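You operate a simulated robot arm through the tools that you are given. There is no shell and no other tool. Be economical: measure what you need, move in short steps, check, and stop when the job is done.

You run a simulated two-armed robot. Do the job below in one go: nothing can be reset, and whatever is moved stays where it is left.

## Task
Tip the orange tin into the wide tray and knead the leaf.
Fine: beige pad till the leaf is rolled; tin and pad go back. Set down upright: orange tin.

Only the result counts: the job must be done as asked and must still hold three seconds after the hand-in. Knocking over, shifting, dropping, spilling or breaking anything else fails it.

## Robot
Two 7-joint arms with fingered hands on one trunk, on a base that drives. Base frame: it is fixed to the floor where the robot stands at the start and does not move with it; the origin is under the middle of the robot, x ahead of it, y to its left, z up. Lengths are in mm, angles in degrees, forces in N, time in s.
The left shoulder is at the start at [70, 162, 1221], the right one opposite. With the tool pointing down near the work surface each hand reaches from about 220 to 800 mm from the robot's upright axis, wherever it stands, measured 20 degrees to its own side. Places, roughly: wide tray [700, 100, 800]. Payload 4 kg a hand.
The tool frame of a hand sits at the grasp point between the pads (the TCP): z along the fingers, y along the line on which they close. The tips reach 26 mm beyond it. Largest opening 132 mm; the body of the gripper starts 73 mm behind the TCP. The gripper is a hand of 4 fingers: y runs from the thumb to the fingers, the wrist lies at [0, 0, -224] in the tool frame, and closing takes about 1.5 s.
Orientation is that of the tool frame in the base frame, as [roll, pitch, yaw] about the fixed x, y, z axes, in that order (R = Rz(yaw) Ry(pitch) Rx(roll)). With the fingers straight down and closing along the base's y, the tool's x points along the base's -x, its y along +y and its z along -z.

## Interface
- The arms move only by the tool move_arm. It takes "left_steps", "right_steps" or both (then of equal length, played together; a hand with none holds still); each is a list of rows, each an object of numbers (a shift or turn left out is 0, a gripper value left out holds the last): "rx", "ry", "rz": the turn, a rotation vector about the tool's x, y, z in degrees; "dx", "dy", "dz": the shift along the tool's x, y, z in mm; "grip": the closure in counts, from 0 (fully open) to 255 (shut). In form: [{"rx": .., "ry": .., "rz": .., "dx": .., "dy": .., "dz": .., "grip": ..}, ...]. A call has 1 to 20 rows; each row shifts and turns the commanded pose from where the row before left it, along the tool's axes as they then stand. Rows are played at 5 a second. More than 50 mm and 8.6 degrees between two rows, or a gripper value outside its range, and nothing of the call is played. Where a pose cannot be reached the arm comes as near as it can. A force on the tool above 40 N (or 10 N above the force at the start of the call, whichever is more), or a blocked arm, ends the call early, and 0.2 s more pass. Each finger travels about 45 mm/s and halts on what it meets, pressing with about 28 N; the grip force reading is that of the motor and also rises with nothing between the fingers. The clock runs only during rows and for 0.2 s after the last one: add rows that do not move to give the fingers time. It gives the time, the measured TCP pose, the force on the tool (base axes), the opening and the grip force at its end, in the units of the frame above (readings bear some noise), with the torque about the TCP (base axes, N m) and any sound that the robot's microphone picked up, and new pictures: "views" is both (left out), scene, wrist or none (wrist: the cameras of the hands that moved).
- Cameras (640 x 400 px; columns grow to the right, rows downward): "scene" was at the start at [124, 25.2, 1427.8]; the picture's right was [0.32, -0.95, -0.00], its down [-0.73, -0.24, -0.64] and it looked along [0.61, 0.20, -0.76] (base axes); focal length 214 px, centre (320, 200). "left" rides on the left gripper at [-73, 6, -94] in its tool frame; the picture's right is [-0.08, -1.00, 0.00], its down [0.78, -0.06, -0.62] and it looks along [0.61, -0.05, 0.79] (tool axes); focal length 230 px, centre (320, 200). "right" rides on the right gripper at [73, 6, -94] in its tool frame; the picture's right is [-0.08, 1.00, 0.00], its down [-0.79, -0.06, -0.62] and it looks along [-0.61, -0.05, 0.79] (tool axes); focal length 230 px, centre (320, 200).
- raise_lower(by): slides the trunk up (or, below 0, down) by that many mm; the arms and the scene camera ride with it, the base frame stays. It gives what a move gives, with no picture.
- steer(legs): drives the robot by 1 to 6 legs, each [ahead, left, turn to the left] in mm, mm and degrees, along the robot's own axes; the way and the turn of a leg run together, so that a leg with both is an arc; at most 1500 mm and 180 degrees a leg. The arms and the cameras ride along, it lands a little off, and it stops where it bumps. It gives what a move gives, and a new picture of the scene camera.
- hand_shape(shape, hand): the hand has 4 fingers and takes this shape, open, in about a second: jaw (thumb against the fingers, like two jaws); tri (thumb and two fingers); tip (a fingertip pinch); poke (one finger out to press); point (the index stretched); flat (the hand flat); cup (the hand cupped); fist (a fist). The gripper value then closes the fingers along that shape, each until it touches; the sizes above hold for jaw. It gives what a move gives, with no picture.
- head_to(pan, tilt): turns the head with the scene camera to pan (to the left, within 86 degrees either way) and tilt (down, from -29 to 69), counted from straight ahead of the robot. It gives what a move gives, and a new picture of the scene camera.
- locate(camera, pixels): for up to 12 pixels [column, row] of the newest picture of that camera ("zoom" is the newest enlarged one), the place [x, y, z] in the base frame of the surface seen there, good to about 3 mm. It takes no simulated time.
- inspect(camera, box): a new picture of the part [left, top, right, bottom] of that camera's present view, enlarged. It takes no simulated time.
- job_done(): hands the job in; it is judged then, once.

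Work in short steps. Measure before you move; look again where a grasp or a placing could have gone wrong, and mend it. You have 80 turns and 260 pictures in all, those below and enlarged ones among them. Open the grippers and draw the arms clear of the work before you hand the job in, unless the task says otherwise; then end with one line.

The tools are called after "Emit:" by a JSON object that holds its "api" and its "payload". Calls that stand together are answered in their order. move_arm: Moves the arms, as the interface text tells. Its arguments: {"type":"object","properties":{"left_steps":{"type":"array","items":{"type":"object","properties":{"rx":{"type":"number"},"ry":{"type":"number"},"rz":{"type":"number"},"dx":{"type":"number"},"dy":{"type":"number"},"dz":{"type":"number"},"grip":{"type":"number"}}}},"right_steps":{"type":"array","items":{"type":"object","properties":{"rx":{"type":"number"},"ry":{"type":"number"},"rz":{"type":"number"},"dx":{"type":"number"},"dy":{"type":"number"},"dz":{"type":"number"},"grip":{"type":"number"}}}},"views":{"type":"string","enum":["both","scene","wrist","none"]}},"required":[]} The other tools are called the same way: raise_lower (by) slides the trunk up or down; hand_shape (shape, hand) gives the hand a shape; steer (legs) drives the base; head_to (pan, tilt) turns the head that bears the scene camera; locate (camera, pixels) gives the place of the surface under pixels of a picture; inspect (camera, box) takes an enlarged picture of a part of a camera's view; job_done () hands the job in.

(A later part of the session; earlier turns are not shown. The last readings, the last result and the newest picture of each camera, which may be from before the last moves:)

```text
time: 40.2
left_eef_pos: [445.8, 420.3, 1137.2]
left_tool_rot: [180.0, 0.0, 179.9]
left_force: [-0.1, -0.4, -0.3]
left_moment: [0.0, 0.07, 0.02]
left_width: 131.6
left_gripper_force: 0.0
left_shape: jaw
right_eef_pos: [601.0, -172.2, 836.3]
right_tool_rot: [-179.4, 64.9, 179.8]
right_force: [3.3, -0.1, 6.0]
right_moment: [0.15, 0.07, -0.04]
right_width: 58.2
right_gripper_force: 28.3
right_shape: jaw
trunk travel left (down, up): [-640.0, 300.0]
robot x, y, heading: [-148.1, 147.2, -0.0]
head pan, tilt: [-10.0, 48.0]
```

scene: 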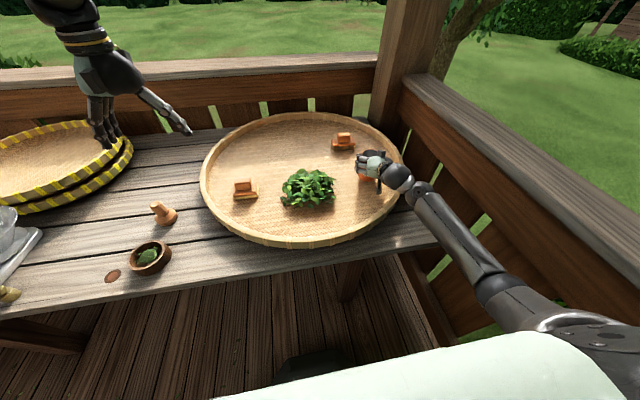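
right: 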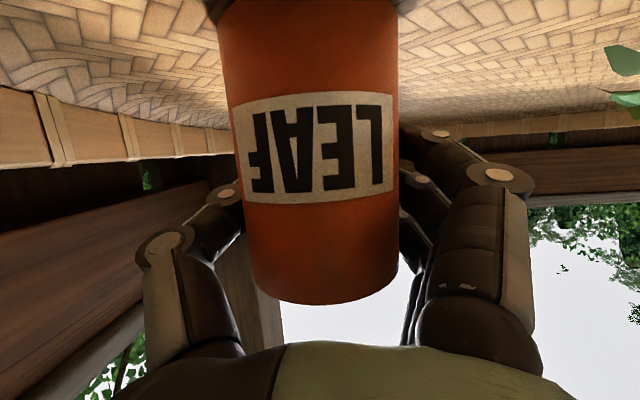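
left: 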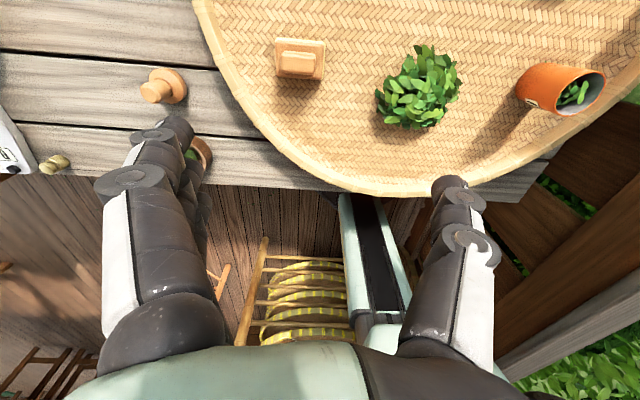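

A contact force of 6 N shows the tin is standing. I open the hand slowly.

Emit:
{"api": "move_arm", "payload": {"right_steps": [{"grip": 150}, {"grip": 110}, {"grip": 60}, {"grip": 0}, {}, {}, {}, {}, {}], "views": "wrist"}}

```text
time: 42.2
left_eef_pos: [447.5, 419.0, 1136.4]
left_tool_rot: [-180.0, 0.1, 179.9]
left_force: [0.7, -0.3, -0.8]
left_moment: [0.01, -0.01, -0.01]
left_width: 132.0
left_gripper_force: 0.0
left_shape: jaw
right_eef_pos: [601.2, -172.8, 835.6]
right_tool_rot: [-179.3, 64.7, 179.8]
right_force: [1.2, -0.6, -0.3]
right_moment: [0.01, -0.01, -0.01]
right_width: 131.9
right_gripper_force: 0.1
right_shape: jaw
trunk travel left (down, up): [-640.0, 300.0]
robot x, y, heading: [-147.6, 145.7, 0.1]
head pan, tilt: [-10.0, 48.0]
```

right: 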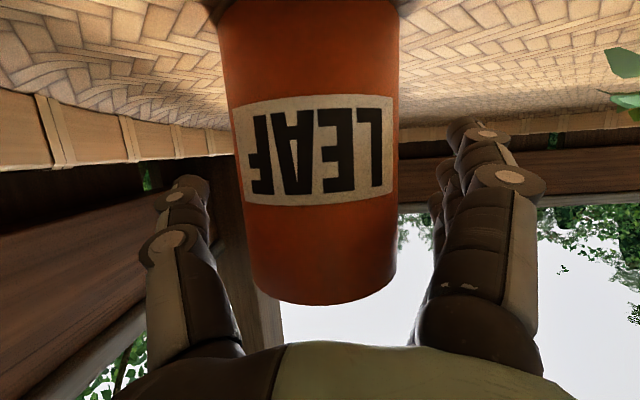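

Tin released and upright. I retreat straight up and then back.

Emit:
{"api": "move_arm", "payload": {"right_steps": [{"dx": -18.1, "dz": -8.5}, {"dx": -18.1, "dz": -8.5}, {"dx": -18.1, "dz": -8.5}, {"dx": -18.1, "dz": -8.5}, {"dx": 17, "dz": -36}, {"dx": 17, "dz": -36}, {"dx": 17, "dz": -36}, {"dx": 5, "dz": -15}, {}], "views": "scene"}}

```text
time: 44.2
left_eef_pos: [455.4, 434.3, 1127.9]
left_tool_rot: [-179.2, -0.5, -179.8]
left_force: [0.3, 0.5, 0.5]
left_moment: [0.01, 0.0, -0.03]
left_width: 132.0
left_gripper_force: 0.0
left_shape: jaw
right_eef_pos: [474.9, -154.4, 914.6]
right_tool_rot: [-179.5, 64.4, -179.9]
right_force: [0.0, -0.2, 0.5]
right_moment: [0.01, 0.01, -0.01]
right_width: 132.2
right_gripper_force: 0.1
right_shape: jaw
trunk travel left (down, up): [-640.0, 300.0]
robot x, y, heading: [-148.4, 149.6, -0.0]
head pan, tilt: [-10.0, 48.0]
```

scene: 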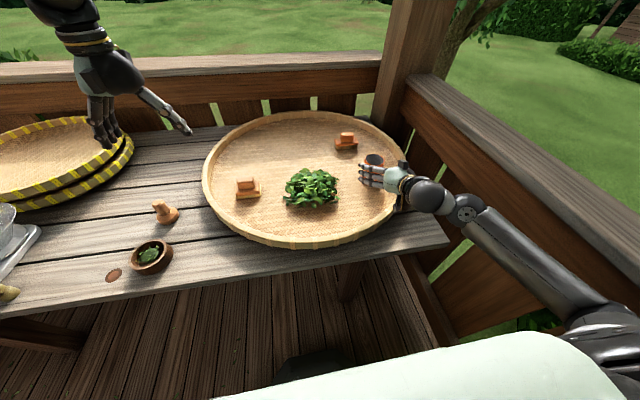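

The right hand is clear, but it sits about 20 mm off its command, perhaps with the elbow near the body. I ease it up and a little outward, then check the tin.

Emit:
{"api": "move_arm", "payload": {"right_steps": [{"dx": -18, "dz": -2, "dy": -5}, {"dx": -18, "dz": -2, "dy": -5}, {"dx": -18, "dz": -2, "dy": -5}, {"dx": -18, "dz": -2}, {}, {}], "views": "none"}}

Emit:
{"api": "inspect", "payload": {"camera": "scene", "box": [200, 100, 440, 250]}}

```text
time: 45.6
left_eef_pos: [435.0, 438.9, 1139.5]
left_tool_rot: [-178.9, 0.6, 179.8]
left_force: [0.3, 0.6, -0.8]
left_moment: [0.03, 0.01, 0.0]
left_width: 132.0
left_gripper_force: 0.0
left_shape: jaw
right_eef_pos: [479.9, -169.0, 1002.3]
right_tool_rot: [-176.9, 65.4, -178.1]
right_force: [-0.3, 0.6, -0.1]
right_moment: [-0.03, 0.03, 0.0]
right_width: 131.8
right_gripper_force: 0.1
right_shape: jaw
trunk travel left (down, up): [-640.0, 300.0]
robot x, y, heading: [-147.0, 143.4, 0.1]
head pan, tilt: [-10.0, 48.0]
```

```text
2.67 times, centred on (320, 175) of scene
```

zoom: 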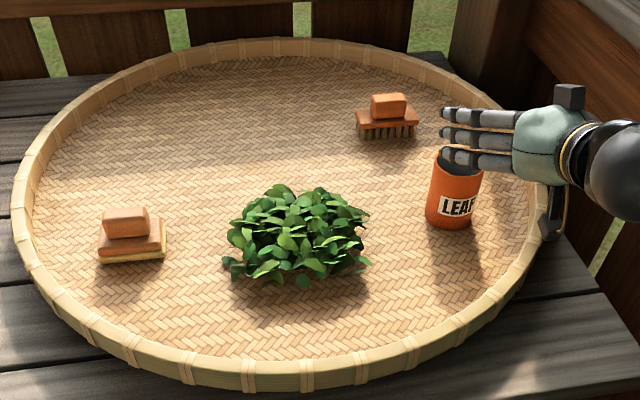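

The tin stands upright at its place. Next I turn the right hand back to pointing down and higher, out of the way.

Emit:
{"api": "move_arm", "payload": {"right_steps": [{"ry": 8.1, "dx": -10}, {"ry": 8.1, "dx": -10}, {"ry": 8.1}, {"ry": 8.1}, {"ry": 8.1}, {"ry": 8.1}, {"ry": 8.1}, {"ry": 8.1}, {"dz": -30, "dy": -20}, {"dz": -30, "dy": -20}, {"dz": -30, "dy": -20}, {"dz": -30, "dy": -20}, {}], "views": "scene"}}

```text
time: 48.4
left_eef_pos: [448.4, 421.0, 1136.8]
left_tool_rot: [-179.9, -0.1, 180.0]
left_force: [0.5, -0.9, -0.5]
left_moment: [-0.03, 0.03, 0.03]
left_width: 131.7
left_gripper_force: 0.0
left_shape: jaw
right_eef_pos: [472.0, -248.3, 1091.9]
right_tool_rot: [-179.8, 0.5, 179.3]
right_force: [0.4, 0.4, -0.3]
right_moment: [-0.03, 0.02, 0.0]
right_width: 132.1
right_gripper_force: 0.0
right_shape: jaw
right hand out of reach, approached as far as the arm can: row 11, 12
trunk travel left (down, up): [-640.0, 300.0]
robot x, y, heading: [-150.8, 148.3, -0.0]
head pan, tilt: [-10.0, 48.0]
```

scene: 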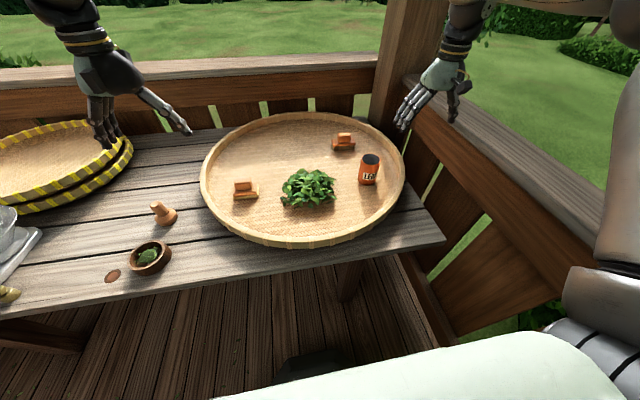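

The tin stands fine. I drive 120 forward for left-arm reach while both hands are high. Then I turn the left hand 90° so it closes along x on the pad handle.

Emit:
{"api": "steer", "payload": {"legs": [[120, 0, 0]]}}

Emit:
{"api": "move_arm", "payload": {"left_steps": [{"rz": 8.2}, {"rz": 8.2}, {"rz": 8.2}, {"rz": 8.2}, {"rz": 8.2}, {"rz": 8.2}, {"rz": 8.2}, {"rz": 8.2}, {"rz": 8.2}, {"rz": 8.2}, {"rz": 8}, {}]}}

```text
time: 49.6
left_eef_pos: [567.4, 419.8, 1138.0]
left_tool_rot: [-180.0, 0.0, 179.8]
left_force: [-0.2, 0.3, 0.8]
left_moment: [0.0, 0.03, 0.03]
left_width: 132.0
left_gripper_force: 0.0
left_shape: jaw
right_eef_pos: [591.7, -248.5, 1093.6]
right_tool_rot: [-179.8, 0.7, 179.3]
right_force: [0.3, 1.7, -1.3]
right_moment: [-0.03, 0.03, -0.01]
right_width: 132.0
right_gripper_force: 0.0
right_shape: jaw
trunk travel left (down, up): [-640.0, 300.0]
robot x, y, heading: [-24.2, 145.4, -0.1]
head pan, tilt: [-10.0, 48.0]
```

scene: 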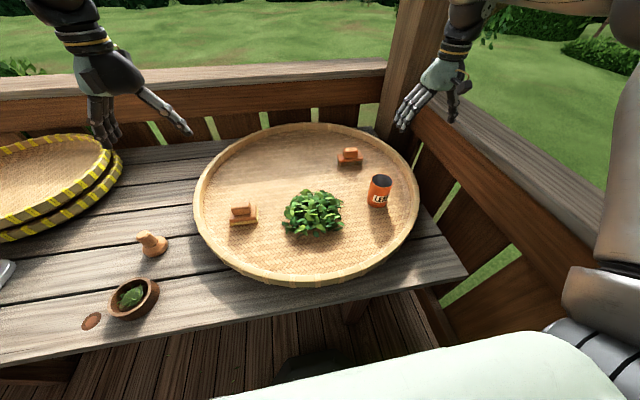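

```text
time: 52.2
left_eef_pos: [443.5, 245.6, 1062.6]
left_tool_rot: [-180.0, 0.1, 90.0]
left_force: [0.5, 0.7, 0.2]
left_moment: [-0.01, 0.0, 0.02]
left_width: 131.7
left_gripper_force: 0.0
left_shape: jaw
left hand out of reach, approached as far as the arm can: row 4, 5, 6, 7, 8, 9, 10, 11
right_eef_pos: [592.0, -247.1, 1091.8]
right_tool_rot: [-179.7, 0.5, 179.3]
right_force: [-0.5, 0.2, 0.6]
right_moment: [-0.02, 0.02, -0.01]
right_width: 131.8
right_gripper_force: 0.0
right_shape: jaw
trunk travel left (down, up): [-640.0, 300.0]
robot x, y, heading: [-23.8, 146.5, -0.1]
head pan, tilt: [-10.0, 48.0]
```

scene: 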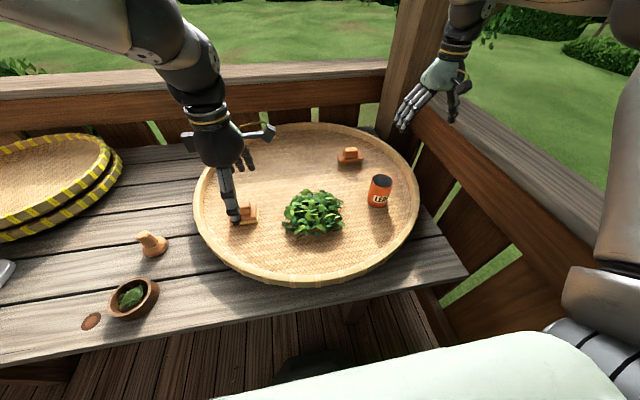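
left: 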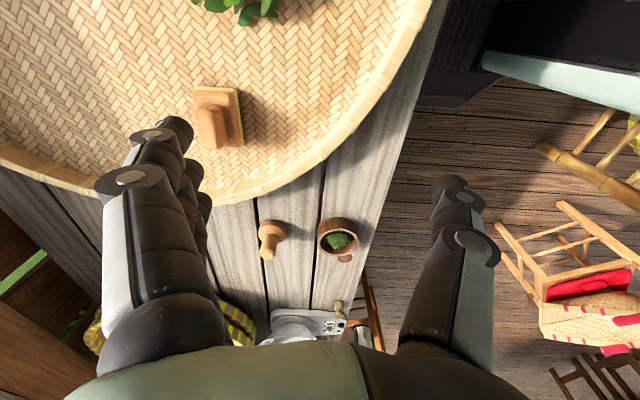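

That turn direction is near the joint limits, since the TCP was pulled to (443,246). I turn back and try the other way.

Emit:
{"api": "move_arm", "payload": {"left_steps": [{"rz": -8.2}, {"rz": -8.2}, {"rz": -8.2}, {"rz": -8.2}, {"rz": -8.2}, {"rz": -8.2}, {"rz": -8.2}, {"rz": -8.2}, {"rz": -8.2}, {"rz": -8.2}, {"rz": -8}, {}], "views": "none"}}

Emit:
{"api": "move_arm", "payload": {"left_steps": [{"rz": -8.2}, {"rz": -8.2}, {"rz": -8.2}, {"rz": -8.2}, {"rz": -8.2}, {"rz": -8.2}, {"rz": -8.2}, {"rz": -8.2}, {"rz": -8.2}, {"rz": -8.2}, {"rz": -8}, {}]}}

```text
time: 54.8
left_eef_pos: [443.0, 244.4, 1062.6]
left_tool_rot: [180.0, 0.0, -180.0]
left_force: [0.1, 0.4, -0.3]
left_moment: [-0.03, -0.01, -0.03]
left_width: 131.8
left_gripper_force: 0.2
left_shape: jaw
right_eef_pos: [592.2, -248.6, 1092.6]
right_tool_rot: [-179.9, 0.7, 179.3]
right_force: [0.6, 0.1, 0.4]
right_moment: [-0.02, -0.03, 0.02]
right_width: 131.8
right_gripper_force: 0.0
right_shape: jaw
trunk travel left (down, up): [-640.0, 300.0]
robot x, y, heading: [-26.3, 145.5, -0.3]
head pan, tilt: [-10.0, 48.0]
```

```text
time: 57.4
left_eef_pos: [443.2, 244.0, 1064.1]
left_tool_rot: [179.9, 0.0, -90.0]
left_force: [-0.1, 0.1, 0.0]
left_moment: [-0.02, -0.02, 0.01]
left_width: 131.8
left_gripper_force: 0.1
left_shape: jaw
right_eef_pos: [591.0, -248.0, 1092.8]
right_tool_rot: [-179.9, 0.6, 179.2]
right_force: [0.2, -0.2, -0.5]
right_moment: [-0.01, 0.03, -0.03]
right_width: 131.8
right_gripper_force: 0.1
right_shape: jaw
trunk travel left (down, up): [-640.0, 300.0]
robot x, y, heading: [-26.4, 144.1, 0.0]
head pan, tilt: [-10.0, 48.0]
```

scene: 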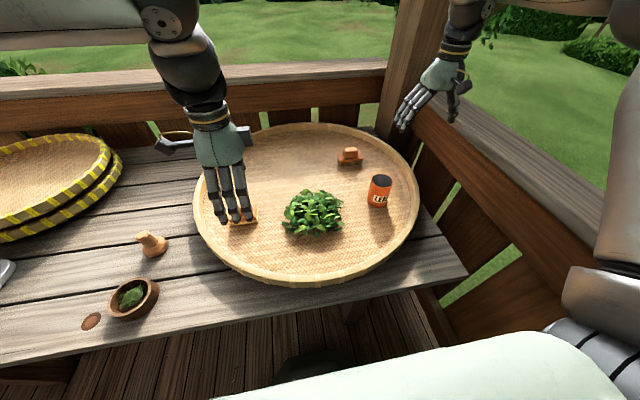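
left: 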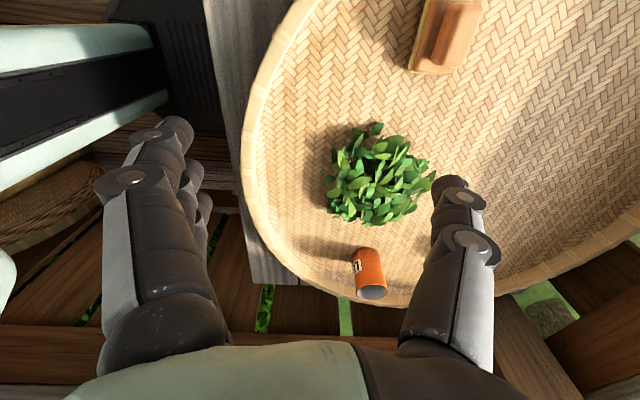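

This direction works with no reach warning: thumb far, fingers near. I move over the pad handle at about (602,312).

Emit:
{"api": "move_arm", "payload": {"left_steps": [{"dy": -32, "dx": -13.6, "dz": 31}, {"dy": -32, "dx": -13.6, "dz": 31}, {"dy": -32, "dx": -13.6, "dz": 31}, {"dy": -32, "dx": -13.6, "dz": 31}, {"dy": -31, "dx": -13.6, "dz": 30}, {}, {}]}}

```text
time: 59.0
left_eef_pos: [602.4, 313.8, 908.8]
left_tool_rot: [-180.0, 0.0, -90.1]
left_force: [0.3, 0.0, 0.0]
left_moment: [0.0, 0.0, 0.05]
left_width: 132.1
left_gripper_force: 0.1
left_shape: jaw
right_eef_pos: [593.1, -248.8, 1093.1]
right_tool_rot: [-179.9, 0.6, 179.4]
right_force: [-0.3, -1.0, -0.1]
right_moment: [0.02, 0.02, 0.02]
right_width: 131.9
right_gripper_force: 0.1
right_shape: jaw
trunk travel left (down, up): [-640.0, 300.0]
robot x, y, heading: [-24.5, 144.3, -0.1]
head pan, tilt: [-10.0, 48.0]
```

scene: 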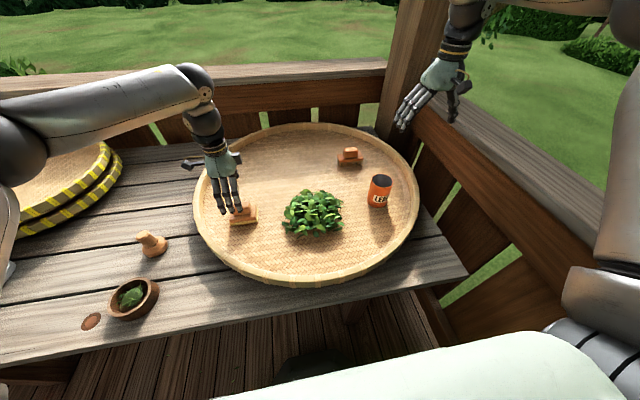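
left: 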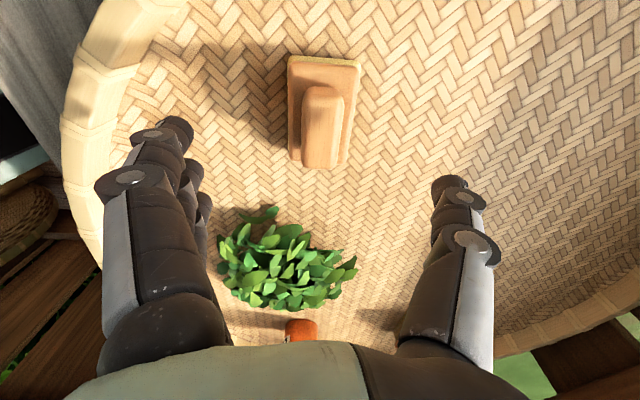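

I locate the handle edges in the left wrist picture, with the handle around (323,125).

Emit:
{"api": "locate", "payload": {"camera": "left", "pixels": [[325, 92], [307, 130], [338, 130], [322, 150], [322, 110], [290, 80], [358, 80], [295, 155], [290, 160], [265, 265], [300, 250], [335, 270]]}}

```text
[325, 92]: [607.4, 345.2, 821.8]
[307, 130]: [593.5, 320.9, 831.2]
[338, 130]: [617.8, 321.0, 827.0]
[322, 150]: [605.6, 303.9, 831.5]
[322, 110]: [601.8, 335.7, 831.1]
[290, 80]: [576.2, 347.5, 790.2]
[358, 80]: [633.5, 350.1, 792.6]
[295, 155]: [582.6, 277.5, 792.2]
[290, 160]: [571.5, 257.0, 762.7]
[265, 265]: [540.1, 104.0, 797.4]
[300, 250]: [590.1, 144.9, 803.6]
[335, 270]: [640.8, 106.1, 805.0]
```

Handle centre is about (605,313), top at z 831. I descend to z about 821, so the tips stay just above the pad block at 791.

Emit:
{"api": "move_arm", "payload": {"left_steps": [{"dz": 25, "dy": -2}, {"dz": 25, "dx": 1}, {"dz": 25}, {"dz": 12}, {}, {}], "views": "wrist"}}

```text
time: 60.4
left_eef_pos: [605.1, 311.7, 822.4]
left_tool_rot: [180.0, 0.0, -90.1]
left_force: [-0.5, 0.2, -0.1]
left_moment: [-0.04, 0.0, 0.0]
left_width: 131.9
left_gripper_force: 0.1
left_shape: jaw
right_eef_pos: [591.4, -247.9, 1092.5]
right_tool_rot: [-179.8, 0.6, 179.4]
right_force: [-0.3, 0.1, -0.1]
right_moment: [0.0, -0.02, 0.02]
right_width: 131.8
right_gripper_force: 0.0
right_shape: jaw
trunk travel left (down, up): [-640.0, 300.0]
robot x, y, heading: [-25.4, 145.1, -0.5]
head pan, tilt: [-10.0, 48.0]
```

left: 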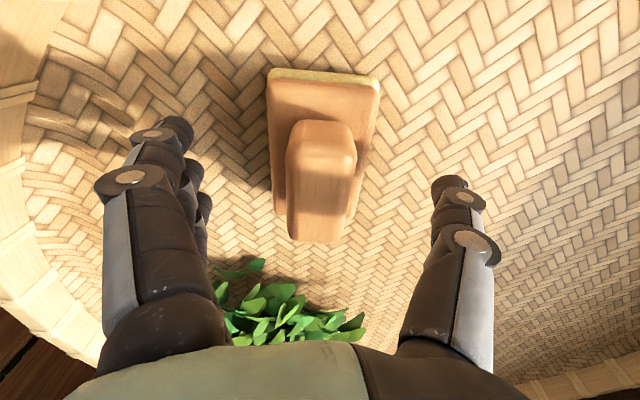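

Well placed around the handle. I close.

Emit:
{"api": "move_arm", "payload": {"left_steps": [{"grip": 120}, {}, {}, {}, {"grip": 240}, {}, {}, {}, {}, {}], "views": "wrist"}}

```text
time: 62.6
left_eef_pos: [606.0, 310.5, 822.5]
left_tool_rot: [-180.0, 0.0, -90.1]
left_force: [0.1, -0.7, 0.3]
left_moment: [0.02, 0.0, -0.02]
left_width: 26.3
left_gripper_force: 27.7
left_shape: jaw
right_eef_pos: [591.5, -248.2, 1092.6]
right_tool_rot: [-179.8, 0.6, 179.4]
right_force: [0.1, -0.7, 0.9]
right_moment: [0.0, 0.01, -0.01]
right_width: 132.0
right_gripper_force: 0.1
right_shape: jaw
trunk travel left (down, up): [-640.0, 300.0]
robot x, y, heading: [-26.3, 150.4, -0.0]
head pan, tilt: [-10.0, 48.0]
```

left: 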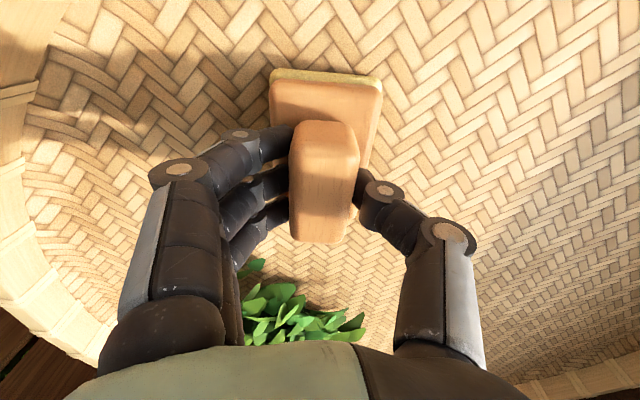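

Gripped the handle (width 26, 28 N) at (606,310.5,822.5). I lift 90 mm and look.

Emit:
{"api": "move_arm", "payload": {"left_steps": [{"dz": -15}, {"dz": -25}, {"dz": -25}, {"dz": -25}, {}]}}

Emit:
{"api": "locate", "payload": {"camera": "scene", "pixels": [[313, 193], [313, 210], [313, 234], [286, 220], [342, 215], [300, 200], [330, 200], [300, 225], [330, 225], [313, 220]]}}

```text
time: 63.8
left_eef_pos: [606.1, 311.3, 910.9]
left_tool_rot: [179.8, 0.0, -90.1]
left_force: [0.2, -0.4, -1.8]
left_moment: [-0.03, -0.01, 0.01]
left_width: 26.2
left_gripper_force: 28.0
left_shape: jaw
right_eef_pos: [592.4, -248.0, 1092.2]
right_tool_rot: [-179.8, 0.6, 179.3]
right_force: [1.2, 0.2, 0.2]
right_moment: [-0.01, 0.01, 0.01]
right_width: 131.9
right_gripper_force: 0.0
right_shape: jaw
trunk travel left (down, up): [-640.0, 300.0]
robot x, y, heading: [-26.8, 145.9, 0.2]
head pan, tilt: [-10.0, 48.0]
```

scene: 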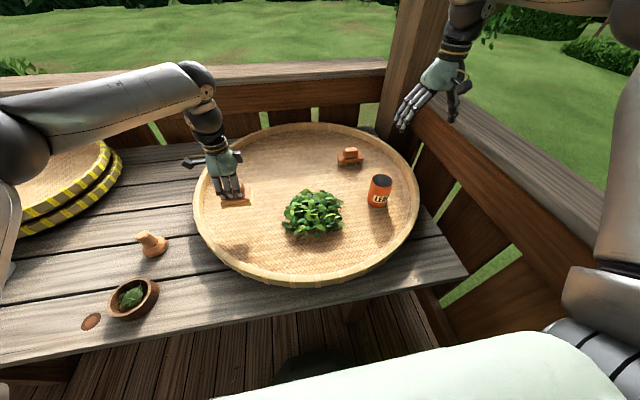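
left: 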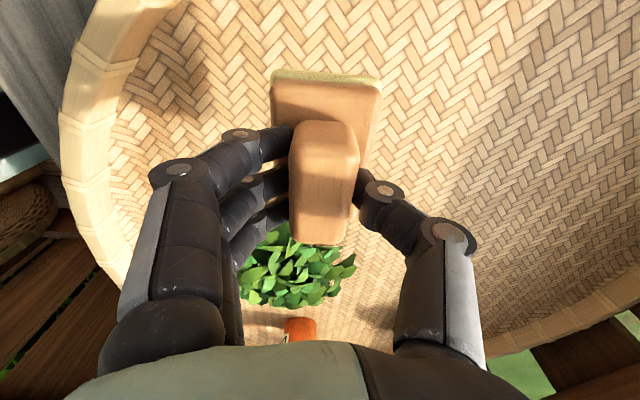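

```text
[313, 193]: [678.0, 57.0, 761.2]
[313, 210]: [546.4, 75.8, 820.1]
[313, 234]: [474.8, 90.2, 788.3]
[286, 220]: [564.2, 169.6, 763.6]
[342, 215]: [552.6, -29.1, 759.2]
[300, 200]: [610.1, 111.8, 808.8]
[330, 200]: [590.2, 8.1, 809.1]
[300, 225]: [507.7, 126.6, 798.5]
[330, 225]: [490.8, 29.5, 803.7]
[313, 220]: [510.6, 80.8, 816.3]
```

The heap centre is about (550,72), top at about 825. The pad bottom is 60 mm below the TCP. I carry the pad over the heap at the present height.

Emit:
{"api": "move_arm", "payload": {"left_steps": [{"dx": 40, "dy": 9}, {"dx": 40, "dy": 9}, {"dx": 40, "dy": 10}, {"dx": 40, "dy": 10}, {"dx": 40, "dy": 9}, {"dx": 39, "dy": 9}, {}, {"dz": 10}, {"dz": 10}, {}]}}

```text
time: 66.0
left_eef_pos: [547.4, 73.8, 890.5]
left_tool_rot: [-180.0, 0.0, -90.2]
left_force: [0.0, 0.2, -0.8]
left_moment: [-0.02, 0.02, -0.01]
left_width: 26.2
left_gripper_force: 28.2
left_shape: jaw
right_eef_pos: [591.0, -248.6, 1092.5]
right_tool_rot: [-179.7, 0.6, 179.3]
right_force: [0.8, 0.0, -0.2]
right_moment: [0.0, 0.02, 0.02]
right_width: 131.8
right_gripper_force: 0.1
right_shape: jaw
trunk travel left (down, up): [-640.0, 300.0]
robot x, y, heading: [-26.7, 144.6, -0.2]
head pan, tilt: [-10.0, 48.0]
```

scene: 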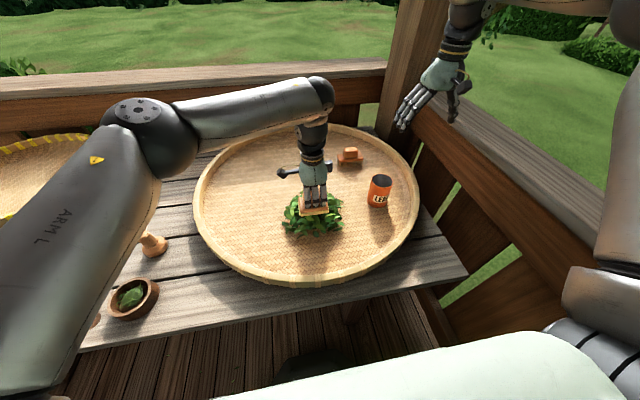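
left: 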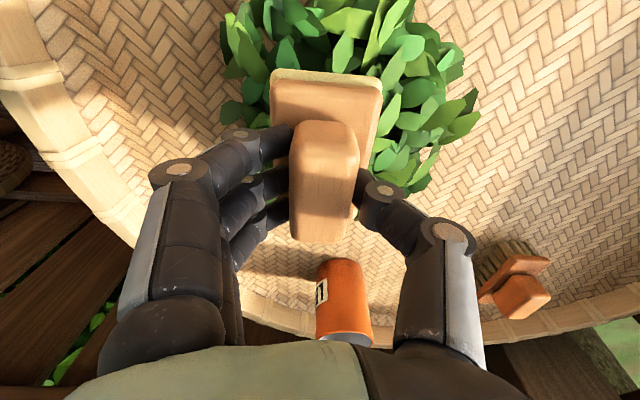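

The pad is over the heap. I press down in small steps and watch the force.

Emit:
{"api": "move_arm", "payload": {"left_steps": [{"dz": 5}, {"dz": 5}, {"dz": 5}, {"dz": 5}, {}], "views": "none"}}

```text
time: 67.2
left_eef_pos: [547.9, 73.2, 872.3]
left_tool_rot: [180.0, 0.0, -90.2]
left_force: [0.9, -0.5, -1.6]
left_moment: [0.01, 0.0, 0.0]
left_width: 26.3
left_gripper_force: 27.8
left_shape: jaw
right_eef_pos: [592.2, -248.2, 1092.7]
right_tool_rot: [-179.8, 0.6, 179.3]
right_force: [0.0, -0.2, 0.1]
right_moment: [-0.01, -0.02, -0.01]
right_width: 132.0
right_gripper_force: 0.0
right_shape: jaw
trunk travel left (down, up): [-640.0, 300.0]
robot x, y, heading: [-26.0, 145.4, -0.1]
head pan, tilt: [-10.0, 48.0]
```

No reaction yet, so I go lower.

Emit:
{"api": "move_arm", "payload": {"left_steps": [{"dz": 5}, {"dz": 5}, {"dz": 5}, {"dz": 5}, {}]}}

```text
time: 68.4
left_eef_pos: [547.1, 72.3, 853.0]
left_tool_rot: [180.0, 0.0, -90.1]
left_force: [0.3, 0.4, -3.0]
left_moment: [-0.02, -0.04, 0.02]
left_width: 26.2
left_gripper_force: 27.4
left_shape: jaw
right_eef_pos: [591.9, -248.1, 1091.7]
right_tool_rot: [-179.9, 0.5, 179.3]
right_force: [-0.7, -0.7, -0.1]
right_moment: [-0.05, 0.01, -0.01]
right_width: 131.9
right_gripper_force: 0.0
right_shape: jaw
trunk travel left (down, up): [-640.0, 300.0]
robot x, y, heading: [-24.2, 149.5, 0.1]
head pan, tilt: [-10.0, 48.0]
```

scene: 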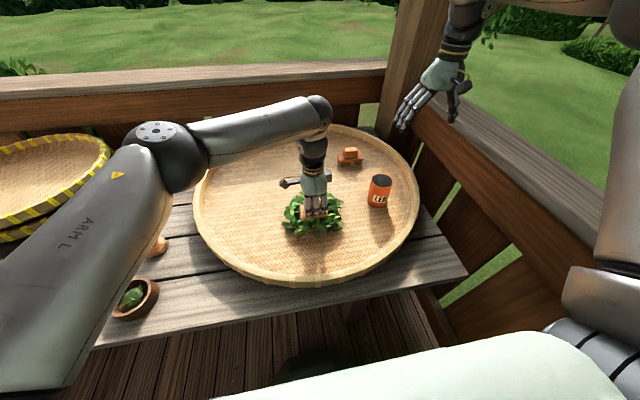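
left: 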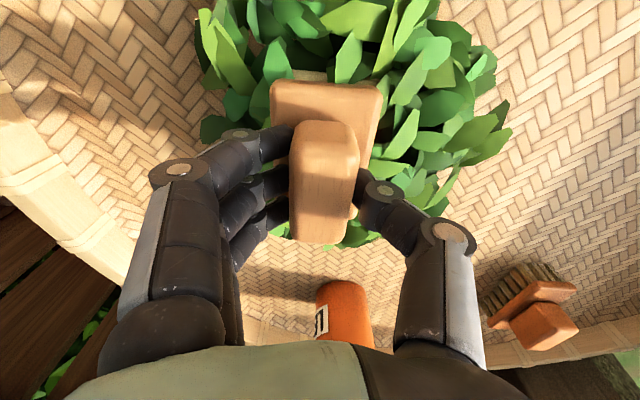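

The pad sinks into the leaf with no resistance. I lower it to just above the tray, then start rubbing with short circular strokes.

Emit:
{"api": "move_arm", "payload": {"left_steps": [{"dz": 8}, {"dz": 8}, {"dz": 4}, {"dz": 3}, {}, {}], "views": "none"}}

```text
time: 69.8
left_eef_pos: [548.8, 73.2, 830.3]
left_tool_rot: [-179.9, 0.0, -90.1]
left_force: [-0.6, -0.1, -1.5]
left_moment: [-0.02, -0.01, -0.01]
left_width: 26.1
left_gripper_force: 27.4
left_shape: jaw
right_eef_pos: [592.9, -247.5, 1091.7]
right_tool_rot: [-179.8, 0.6, 179.3]
right_force: [0.2, 0.0, -0.1]
right_moment: [0.0, -0.01, 0.01]
right_width: 132.0
right_gripper_force: 0.1
right_shape: jaw
trunk travel left (down, up): [-640.0, 300.0]
robot x, y, heading: [-31.9, 143.3, -0.3]
head pan, tilt: [-10.0, 48.0]
```

I rub two circles of 30 mm radius.

Emit:
{"api": "move_arm", "payload": {"left_steps": [{"dx": 30}, {"dx": -8.8, "dy": 21.2}, {"dx": -21.2, "dy": 8.8}, {"dx": -21.2, "dy": -8.8}, {"dx": -8.8, "dy": -21.2}, {"dx": 8.8, "dy": -21.2}, {"dx": 21.2, "dy": -8.8}, {"dx": 21.2, "dy": 8.8}, {"dx": 8.8, "dy": 21.2}, {"dx": -8.8, "dy": 21.2}, {"dx": -21.2, "dy": 8.8}, {"dx": -21.2, "dy": -8.8}, {"dx": -8.8, "dy": -21.2}, {"dx": 8.8, "dy": -21.2}, {"dx": 21.2, "dy": -8.8}, {"dx": 21.2, "dy": 8.8}, {"dx": 8.8, "dy": 21.2}, {"dx": -30}, {}]}}

Emit:
{"api": "inspect", "payload": {"camera": "scene", "box": [260, 170, 370, 250]}}

```text
time: 73.8
left_eef_pos: [546.9, 70.5, 827.4]
left_tool_rot: [180.0, 0.0, -90.1]
left_force: [-0.9, -0.8, -2.7]
left_moment: [0.01, 0.0, 0.0]
left_width: 26.2
left_gripper_force: 28.1
left_shape: jaw
right_eef_pos: [592.7, -250.4, 1092.1]
right_tool_rot: [-179.8, 0.6, 179.3]
right_force: [0.4, -0.5, 0.1]
right_moment: [0.02, 0.02, 0.03]
right_width: 131.8
right_gripper_force: 0.0
right_shape: jaw
trunk travel left (down, up): [-640.0, 300.0]
robot x, y, heading: [-24.5, 148.1, 0.0]
head pan, tilt: [-10.0, 48.0]
```

scene: 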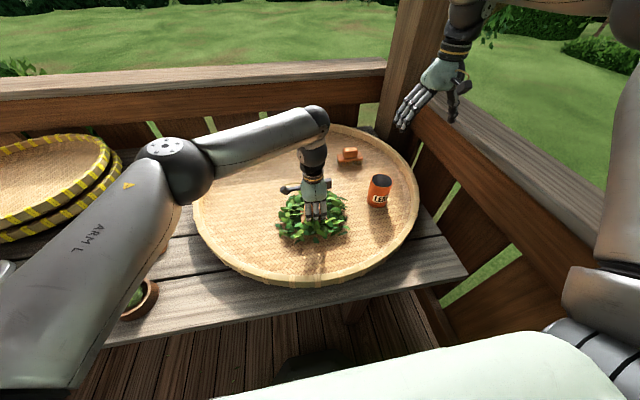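
left: 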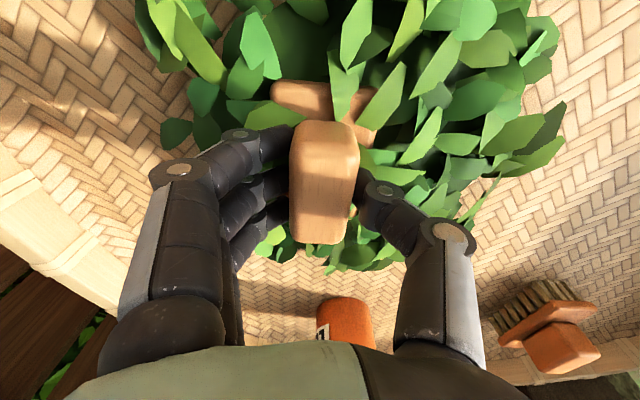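

```text
5.00 times, centred on (315, 210) of scene
```

zoom: 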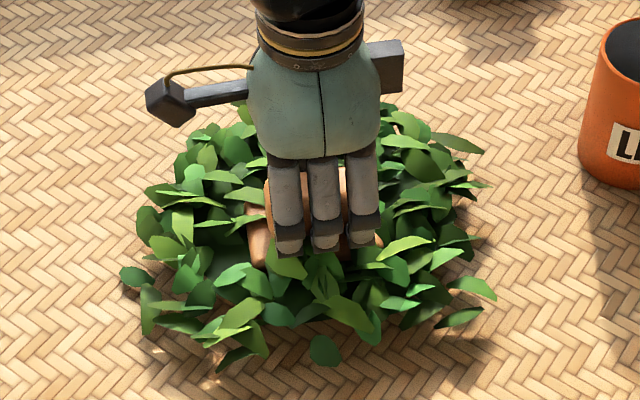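

The heap spread a bit but the leaf is not rolled yet. I lower to light contact with the tray through the leaf.

Emit:
{"api": "move_arm", "payload": {"left_steps": [{"dz": 2}, {"dz": 2}, {"dz": 2}, {}, {}], "views": "none"}}

```text
time: 75.0
left_eef_pos: [547.1, 72.0, 822.4]
left_tool_rot: [180.0, 0.0, -90.1]
left_force: [-0.1, 0.2, -0.6]
left_moment: [0.01, -0.03, -0.02]
left_width: 26.4
left_gripper_force: 28.1
left_shape: jaw
right_eef_pos: [592.2, -248.1, 1093.0]
right_tool_rot: [-179.8, 0.5, 179.2]
right_force: [0.3, 0.6, -0.4]
right_moment: [-0.01, 0.01, 0.02]
right_width: 131.9
right_gripper_force: 0.1
right_shape: jaw
trunk travel left (down, up): [-640.0, 300.0]
robot x, y, heading: [-25.0, 148.1, -0.3]
head pan, tilt: [-10.0, 48.0]
```

Emit:
{"api": "move_arm", "payload": {"left_steps": [{"dz": 1}, {"dz": 1}, {"dz": 1}, {}, {}], "views": "none"}}

```text
time: 76.2
left_eef_pos: [547.5, 72.8, 821.7]
left_tool_rot: [-180.0, -0.2, -90.1]
left_force: [1.3, -0.9, 11.4]
left_moment: [-0.01, 0.09, -0.01]
left_width: 26.3
left_gripper_force: 28.1
left_shape: jaw
right_eef_pos: [590.6, -247.5, 1092.7]
right_tool_rot: [-179.8, 0.6, 179.3]
right_force: [-0.1, -0.4, -0.1]
right_moment: [0.02, -0.01, 0.02]
right_width: 131.9
right_gripper_force: 0.1
right_shape: jaw
trunk travel left (down, up): [-640.0, 300.0]
robot x, y, heading: [-29.8, 148.5, 0.3]
head pan, tilt: [-10.0, 48.0]
```

Contact force is about 12 N. I rub in circles at this pressure.

Emit:
{"api": "move_arm", "payload": {"left_steps": [{"dx": 30}, {"dx": -8.8, "dy": 21.2}, {"dx": -21.2, "dy": 8.8}, {"dx": -21.2, "dy": -8.8}, {"dx": -8.8, "dy": -21.2}, {"dx": 8.8, "dy": -21.2}, {"dx": 21.2, "dy": -8.8}, {"dx": 21.2, "dy": 8.8}, {"dx": 8.8, "dy": 21.2}, {"dx": -8.8, "dy": 21.2}, {"dx": -21.2, "dy": 8.8}, {"dx": -21.2, "dy": -8.8}, {"dx": -8.8, "dy": -21.2}, {"dx": 8.8, "dy": -21.2}, {"dx": 21.2, "dy": -8.8}, {"dx": 21.2, "dy": 8.8}, {"dx": 8.8, "dy": 21.2}, {"dx": -30}, {}]}}

Emit:
{"api": "inspect", "payload": {"camera": "scene", "box": [260, 170, 370, 250]}}

```text
time: 80.2
left_eef_pos: [546.4, 71.4, 821.1]
left_tool_rot: [180.0, 0.1, -90.1]
left_force: [0.5, -0.4, 3.7]
left_moment: [0.0, 0.03, 0.02]
left_width: 26.9
left_gripper_force: 27.7
left_shape: jaw
right_eef_pos: [590.7, -249.3, 1092.6]
right_tool_rot: [-179.8, 0.6, 179.3]
right_force: [-0.6, 0.7, -0.2]
right_moment: [0.07, 0.0, -0.01]
right_width: 131.7
right_gripper_force: 0.0
right_shape: jaw
trunk travel left (down, up): [-640.0, 300.0]
robot x, y, heading: [-27.6, 146.3, 0.0]
head pan, tilt: [-10.0, 48.0]
```

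scene: 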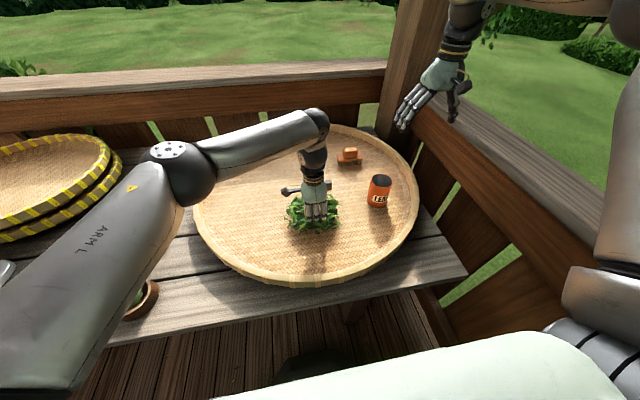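
left: 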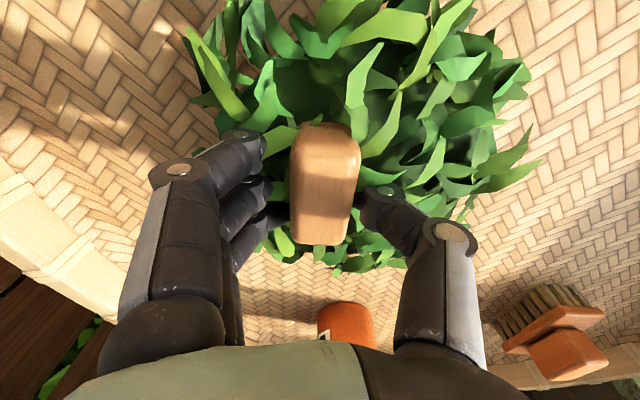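

```text
5.00 times, centred on (315, 210) of scene
```

zoom: 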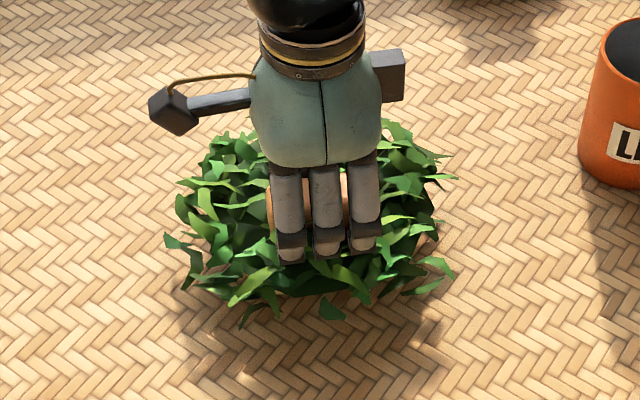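

The leaf is beginning to curl, so pressure on the tray is what works. I do another round with slightly more pressure and check.

Emit:
{"api": "move_arm", "payload": {"left_steps": [{"dx": 30, "dz": 0.8}, {"dx": -8.8, "dy": 21.2}, {"dx": -21.2, "dy": 8.8}, {"dx": -21.2, "dy": -8.8}, {"dx": -8.8, "dy": -21.2}, {"dx": 8.8, "dy": -21.2}, {"dx": 21.2, "dy": -8.8}, {"dx": 21.2, "dy": 8.8}, {"dx": 8.8, "dy": 21.2}, {"dx": -30}, {}], "views": "wrist"}}

Emit:
{"api": "inspect", "payload": {"camera": "scene", "box": [260, 170, 370, 250]}}

```text
time: 82.6
left_eef_pos: [546.7, 66.9, 820.0]
left_tool_rot: [-180.0, -0.1, -90.1]
left_force: [-1.4, -6.3, 12.8]
left_moment: [-0.12, 0.03, -0.01]
left_width: 27.3
left_gripper_force: 27.8
left_shape: jaw
right_eef_pos: [589.9, -249.0, 1092.3]
right_tool_rot: [-179.8, 0.7, 179.2]
right_force: [-0.3, 0.0, -0.4]
right_moment: [0.04, 0.0, -0.05]
right_width: 131.9
right_gripper_force: 0.1
right_shape: jaw
trunk travel left (down, up): [-640.0, 300.0]
robot x, y, heading: [-24.7, 145.9, -0.3]
head pan, tilt: [-10.0, 48.0]
```

left: 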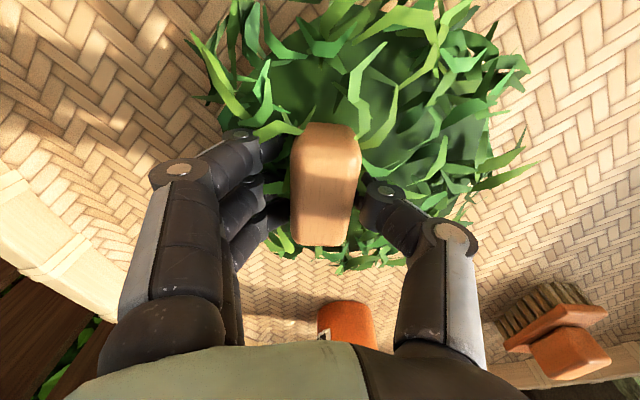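

```text
5.00 times, centred on (315, 210) of scene
```

zoom: 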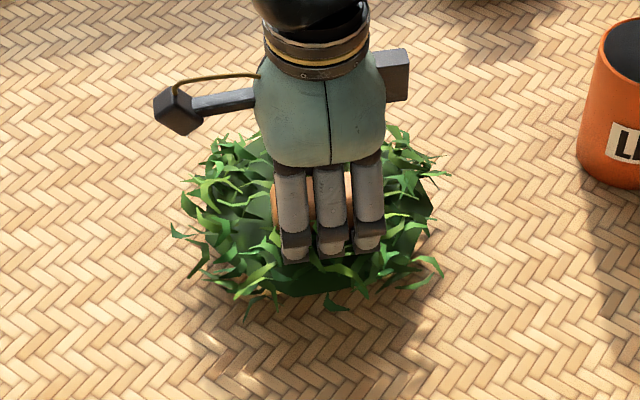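

Curling progresses steadily. Another round.

Emit:
{"api": "move_arm", "payload": {"left_steps": [{"dx": 30}, {"dx": -8.8, "dy": 21.2}, {"dx": -21.2, "dy": 8.8}, {"dx": -21.2, "dy": -8.8}, {"dx": -8.8, "dy": -21.2}, {"dx": 8.8, "dy": -21.2}, {"dx": 21.2, "dy": -8.8}, {"dx": 21.2, "dy": 8.8}, {"dx": 8.8, "dy": 21.2}, {"dx": -30}, {}], "views": "wrist"}}

Emit:
{"api": "inspect", "payload": {"camera": "scene", "box": [260, 170, 370, 250]}}

Emit:
{"api": "inspect", "payload": {"camera": "scene", "box": [80, 260, 200, 340]}}

```text
time: 85.0
left_eef_pos: [544.6, 70.7, 819.2]
left_tool_rot: [-179.9, -0.1, -90.2]
left_force: [-0.5, -8.8, 25.7]
left_moment: [-0.12, 0.0, 0.0]
left_width: 28.5
left_gripper_force: 27.7
left_shape: jaw
right_eef_pos: [590.3, -249.4, 1094.5]
right_tool_rot: [-179.8, 0.8, 179.3]
right_force: [-0.3, 0.9, 0.9]
right_moment: [0.04, -0.02, 0.04]
right_width: 131.9
right_gripper_force: 0.1
right_shape: jaw
trunk travel left (down, up): [-640.0, 300.0]
robot x, y, heading: [-28.6, 147.1, -0.1]
head pan, tilt: [-10.0, 48.0]
```

left: 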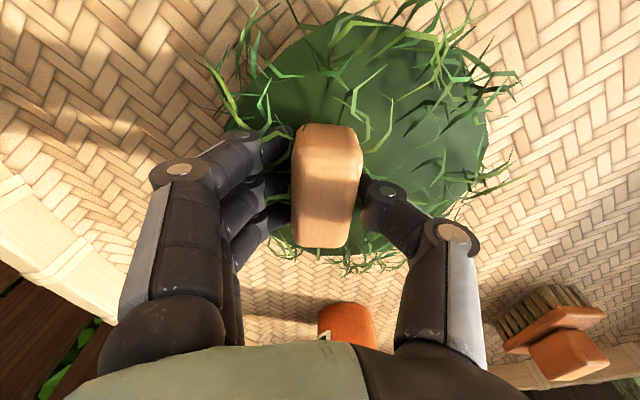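

```text
5.00 times, centred on (315, 210) of scene
```

zoom: 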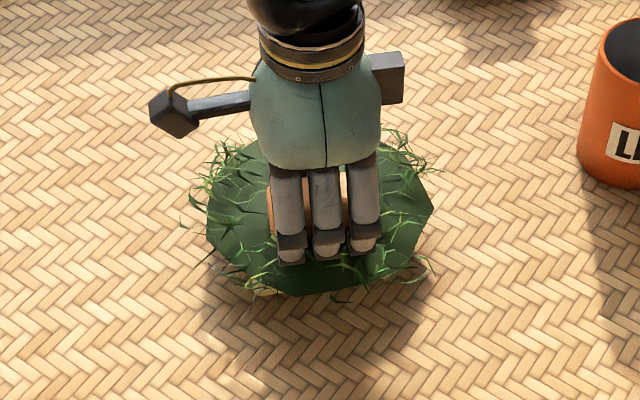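

```text
5.00 times, centred on (140, 300) of scene
```

zoom: 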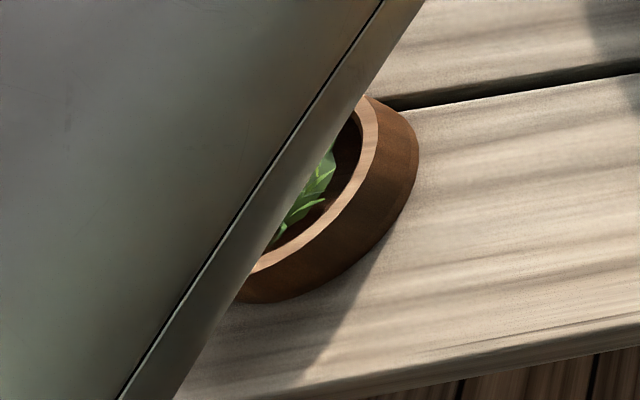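

The leaf now looks like thin rolled strands on a dark mound, much like the sample in the bowl. I lift the pad to compare before doing any more.

Emit:
{"api": "move_arm", "payload": {"left_steps": [{"dz": -10}, {"dz": -25}, {"dz": -30}, {"dz": -30}, {"dx": -40, "dy": -9}, {"dx": -40, "dy": -9}, {"dx": -40, "dy": -10}, {"dx": -40, "dy": -10}, {"dx": -40, "dy": -10}, {"dx": -38, "dy": -10}, {}, {}]}}

Emit:
{"api": "inspect", "payload": {"camera": "scene", "box": [265, 175, 365, 245]}}

Emit:
{"api": "inspect", "payload": {"camera": "scene", "box": [95, 265, 175, 325]}}

```text
time: 87.6
left_eef_pos: [605.4, 309.2, 912.5]
left_tool_rot: [-180.0, 0.0, -90.2]
left_force: [-0.7, 0.3, -2.4]
left_moment: [-0.01, 0.04, 0.01]
left_width: 27.5
left_gripper_force: 27.6
left_shape: jaw
right_eef_pos: [592.0, -247.7, 1092.2]
right_tool_rot: [-179.8, 0.6, 179.3]
right_force: [0.2, -0.1, 0.6]
right_moment: [-0.01, -0.01, 0.03]
right_width: 132.0
right_gripper_force: 0.1
right_shape: jaw
trunk travel left (down, up): [-640.0, 300.0]
robot x, y, heading: [-26.6, 144.2, -0.0]
head pan, tilt: [-10.0, 48.0]
```

scene: 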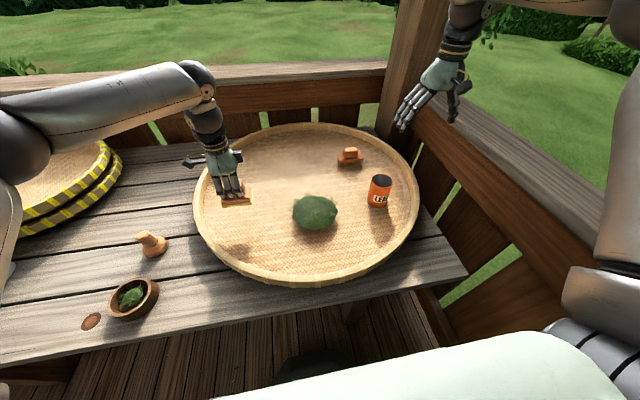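
left: 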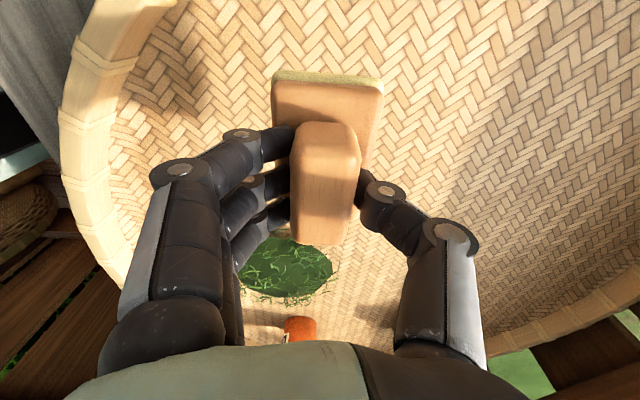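

```text
5.71 times, centred on (315, 210) of scene
```

zoom: 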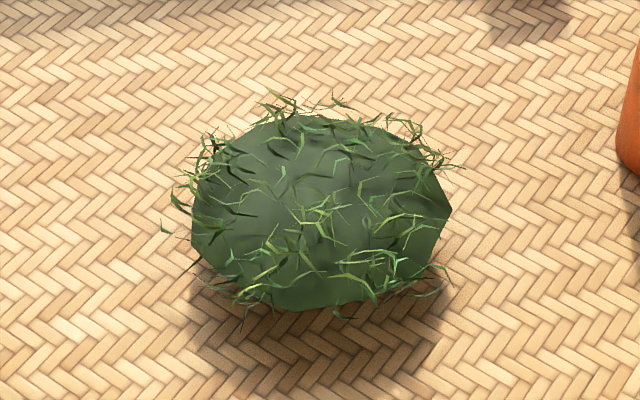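

```text
6.67 times, centred on (135, 295) of scene
```

zoom: 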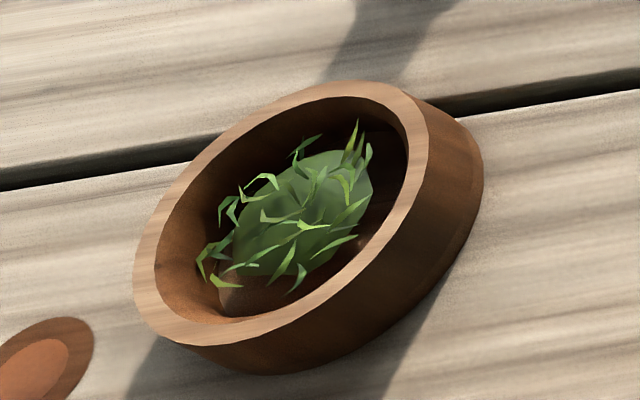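

The leaf matches the rolled sample in the bowl, so I stop kneading. The pad is over its old place, and I lower it there.

Emit:
{"api": "move_arm", "payload": {"left_steps": [{"dx": -2, "dz": 25}, {"dz": 25}, {"dz": 25}, {"dz": 7}, {"dz": 3}, {}, {}], "views": "none"}}

```text
time: 89.2
left_eef_pos: [607.1, 312.0, 829.9]
left_tool_rot: [180.0, 0.0, -90.1]
left_force: [-0.4, -0.1, -2.0]
left_moment: [0.0, 0.06, 0.04]
left_width: 27.5
left_gripper_force: 27.6
left_shape: jaw
right_eef_pos: [592.5, -248.4, 1092.7]
right_tool_rot: [-179.8, 0.7, 179.4]
right_force: [0.2, -0.4, -1.1]
right_moment: [0.01, 0.01, -0.01]
right_width: 131.7
right_gripper_force: 0.0
right_shape: jaw
trunk travel left (down, up): [-640.0, 300.0]
robot x, y, heading: [-22.1, 146.6, 0.0]
head pan, tilt: [-10.0, 48.0]
```

Now at z 830. I go down in small steps until contact.

Emit:
{"api": "move_arm", "payload": {"left_steps": [{"dz": 3}, {"dz": 2}, {"dz": 2}, {"dz": 1.5}, {}, {}], "views": "none"}}

```text
time: 90.6
left_eef_pos: [606.8, 311.6, 820.1]
left_tool_rot: [-180.0, 0.0, -90.1]
left_force: [1.8, 0.1, 1.3]
left_moment: [-0.03, 0.01, -0.01]
left_width: 27.3
left_gripper_force: 28.7
left_shape: jaw
right_eef_pos: [592.0, -248.7, 1092.3]
right_tool_rot: [-179.7, 0.6, 179.3]
right_force: [-0.3, -1.3, 0.6]
right_moment: [-0.02, 0.05, -0.01]
right_width: 131.9
right_gripper_force: 0.0
right_shape: jaw
trunk travel left (down, up): [-640.0, 300.0]
robot x, y, heading: [-29.9, 143.5, 0.0]
head pan, tilt: [-10.0, 48.0]
```

Contact has just begun. I go 1 mm more, then release slowly.

Emit:
{"api": "move_arm", "payload": {"left_steps": [{"dz": 0.8}, {}, {"grip": 200}, {"grip": 170}, {"grip": 130}, {"grip": 80}, {"grip": 0}, {}, {}, {}, {}, {}, {}], "views": "wrist"}}

```text
time: 93.4
left_eef_pos: [605.7, 311.4, 818.6]
left_tool_rot: [180.0, 0.0, -90.1]
left_force: [-0.3, 0.0, 0.0]
left_moment: [-0.01, 0.01, -0.01]
left_width: 131.7
left_gripper_force: 0.0
left_shape: jaw
right_eef_pos: [591.7, -249.0, 1092.8]
right_tool_rot: [-179.9, 0.7, 179.3]
right_force: [-0.5, 0.4, 0.6]
right_moment: [0.01, 0.01, -0.04]
right_width: 131.9
right_gripper_force: 0.0
right_shape: jaw
trunk travel left (down, up): [-640.0, 300.0]
robot x, y, heading: [-26.5, 145.7, 0.1]
head pan, tilt: [-10.0, 48.0]
```

left: 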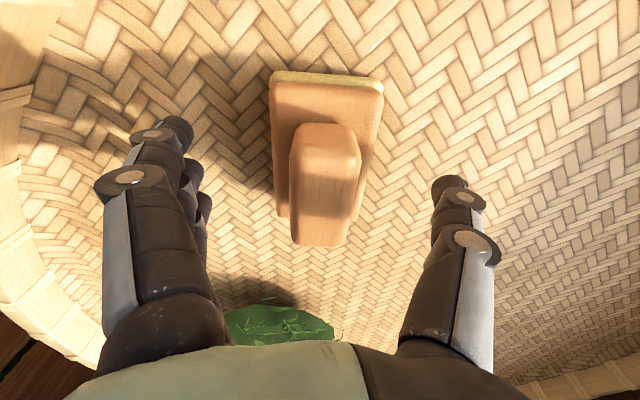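

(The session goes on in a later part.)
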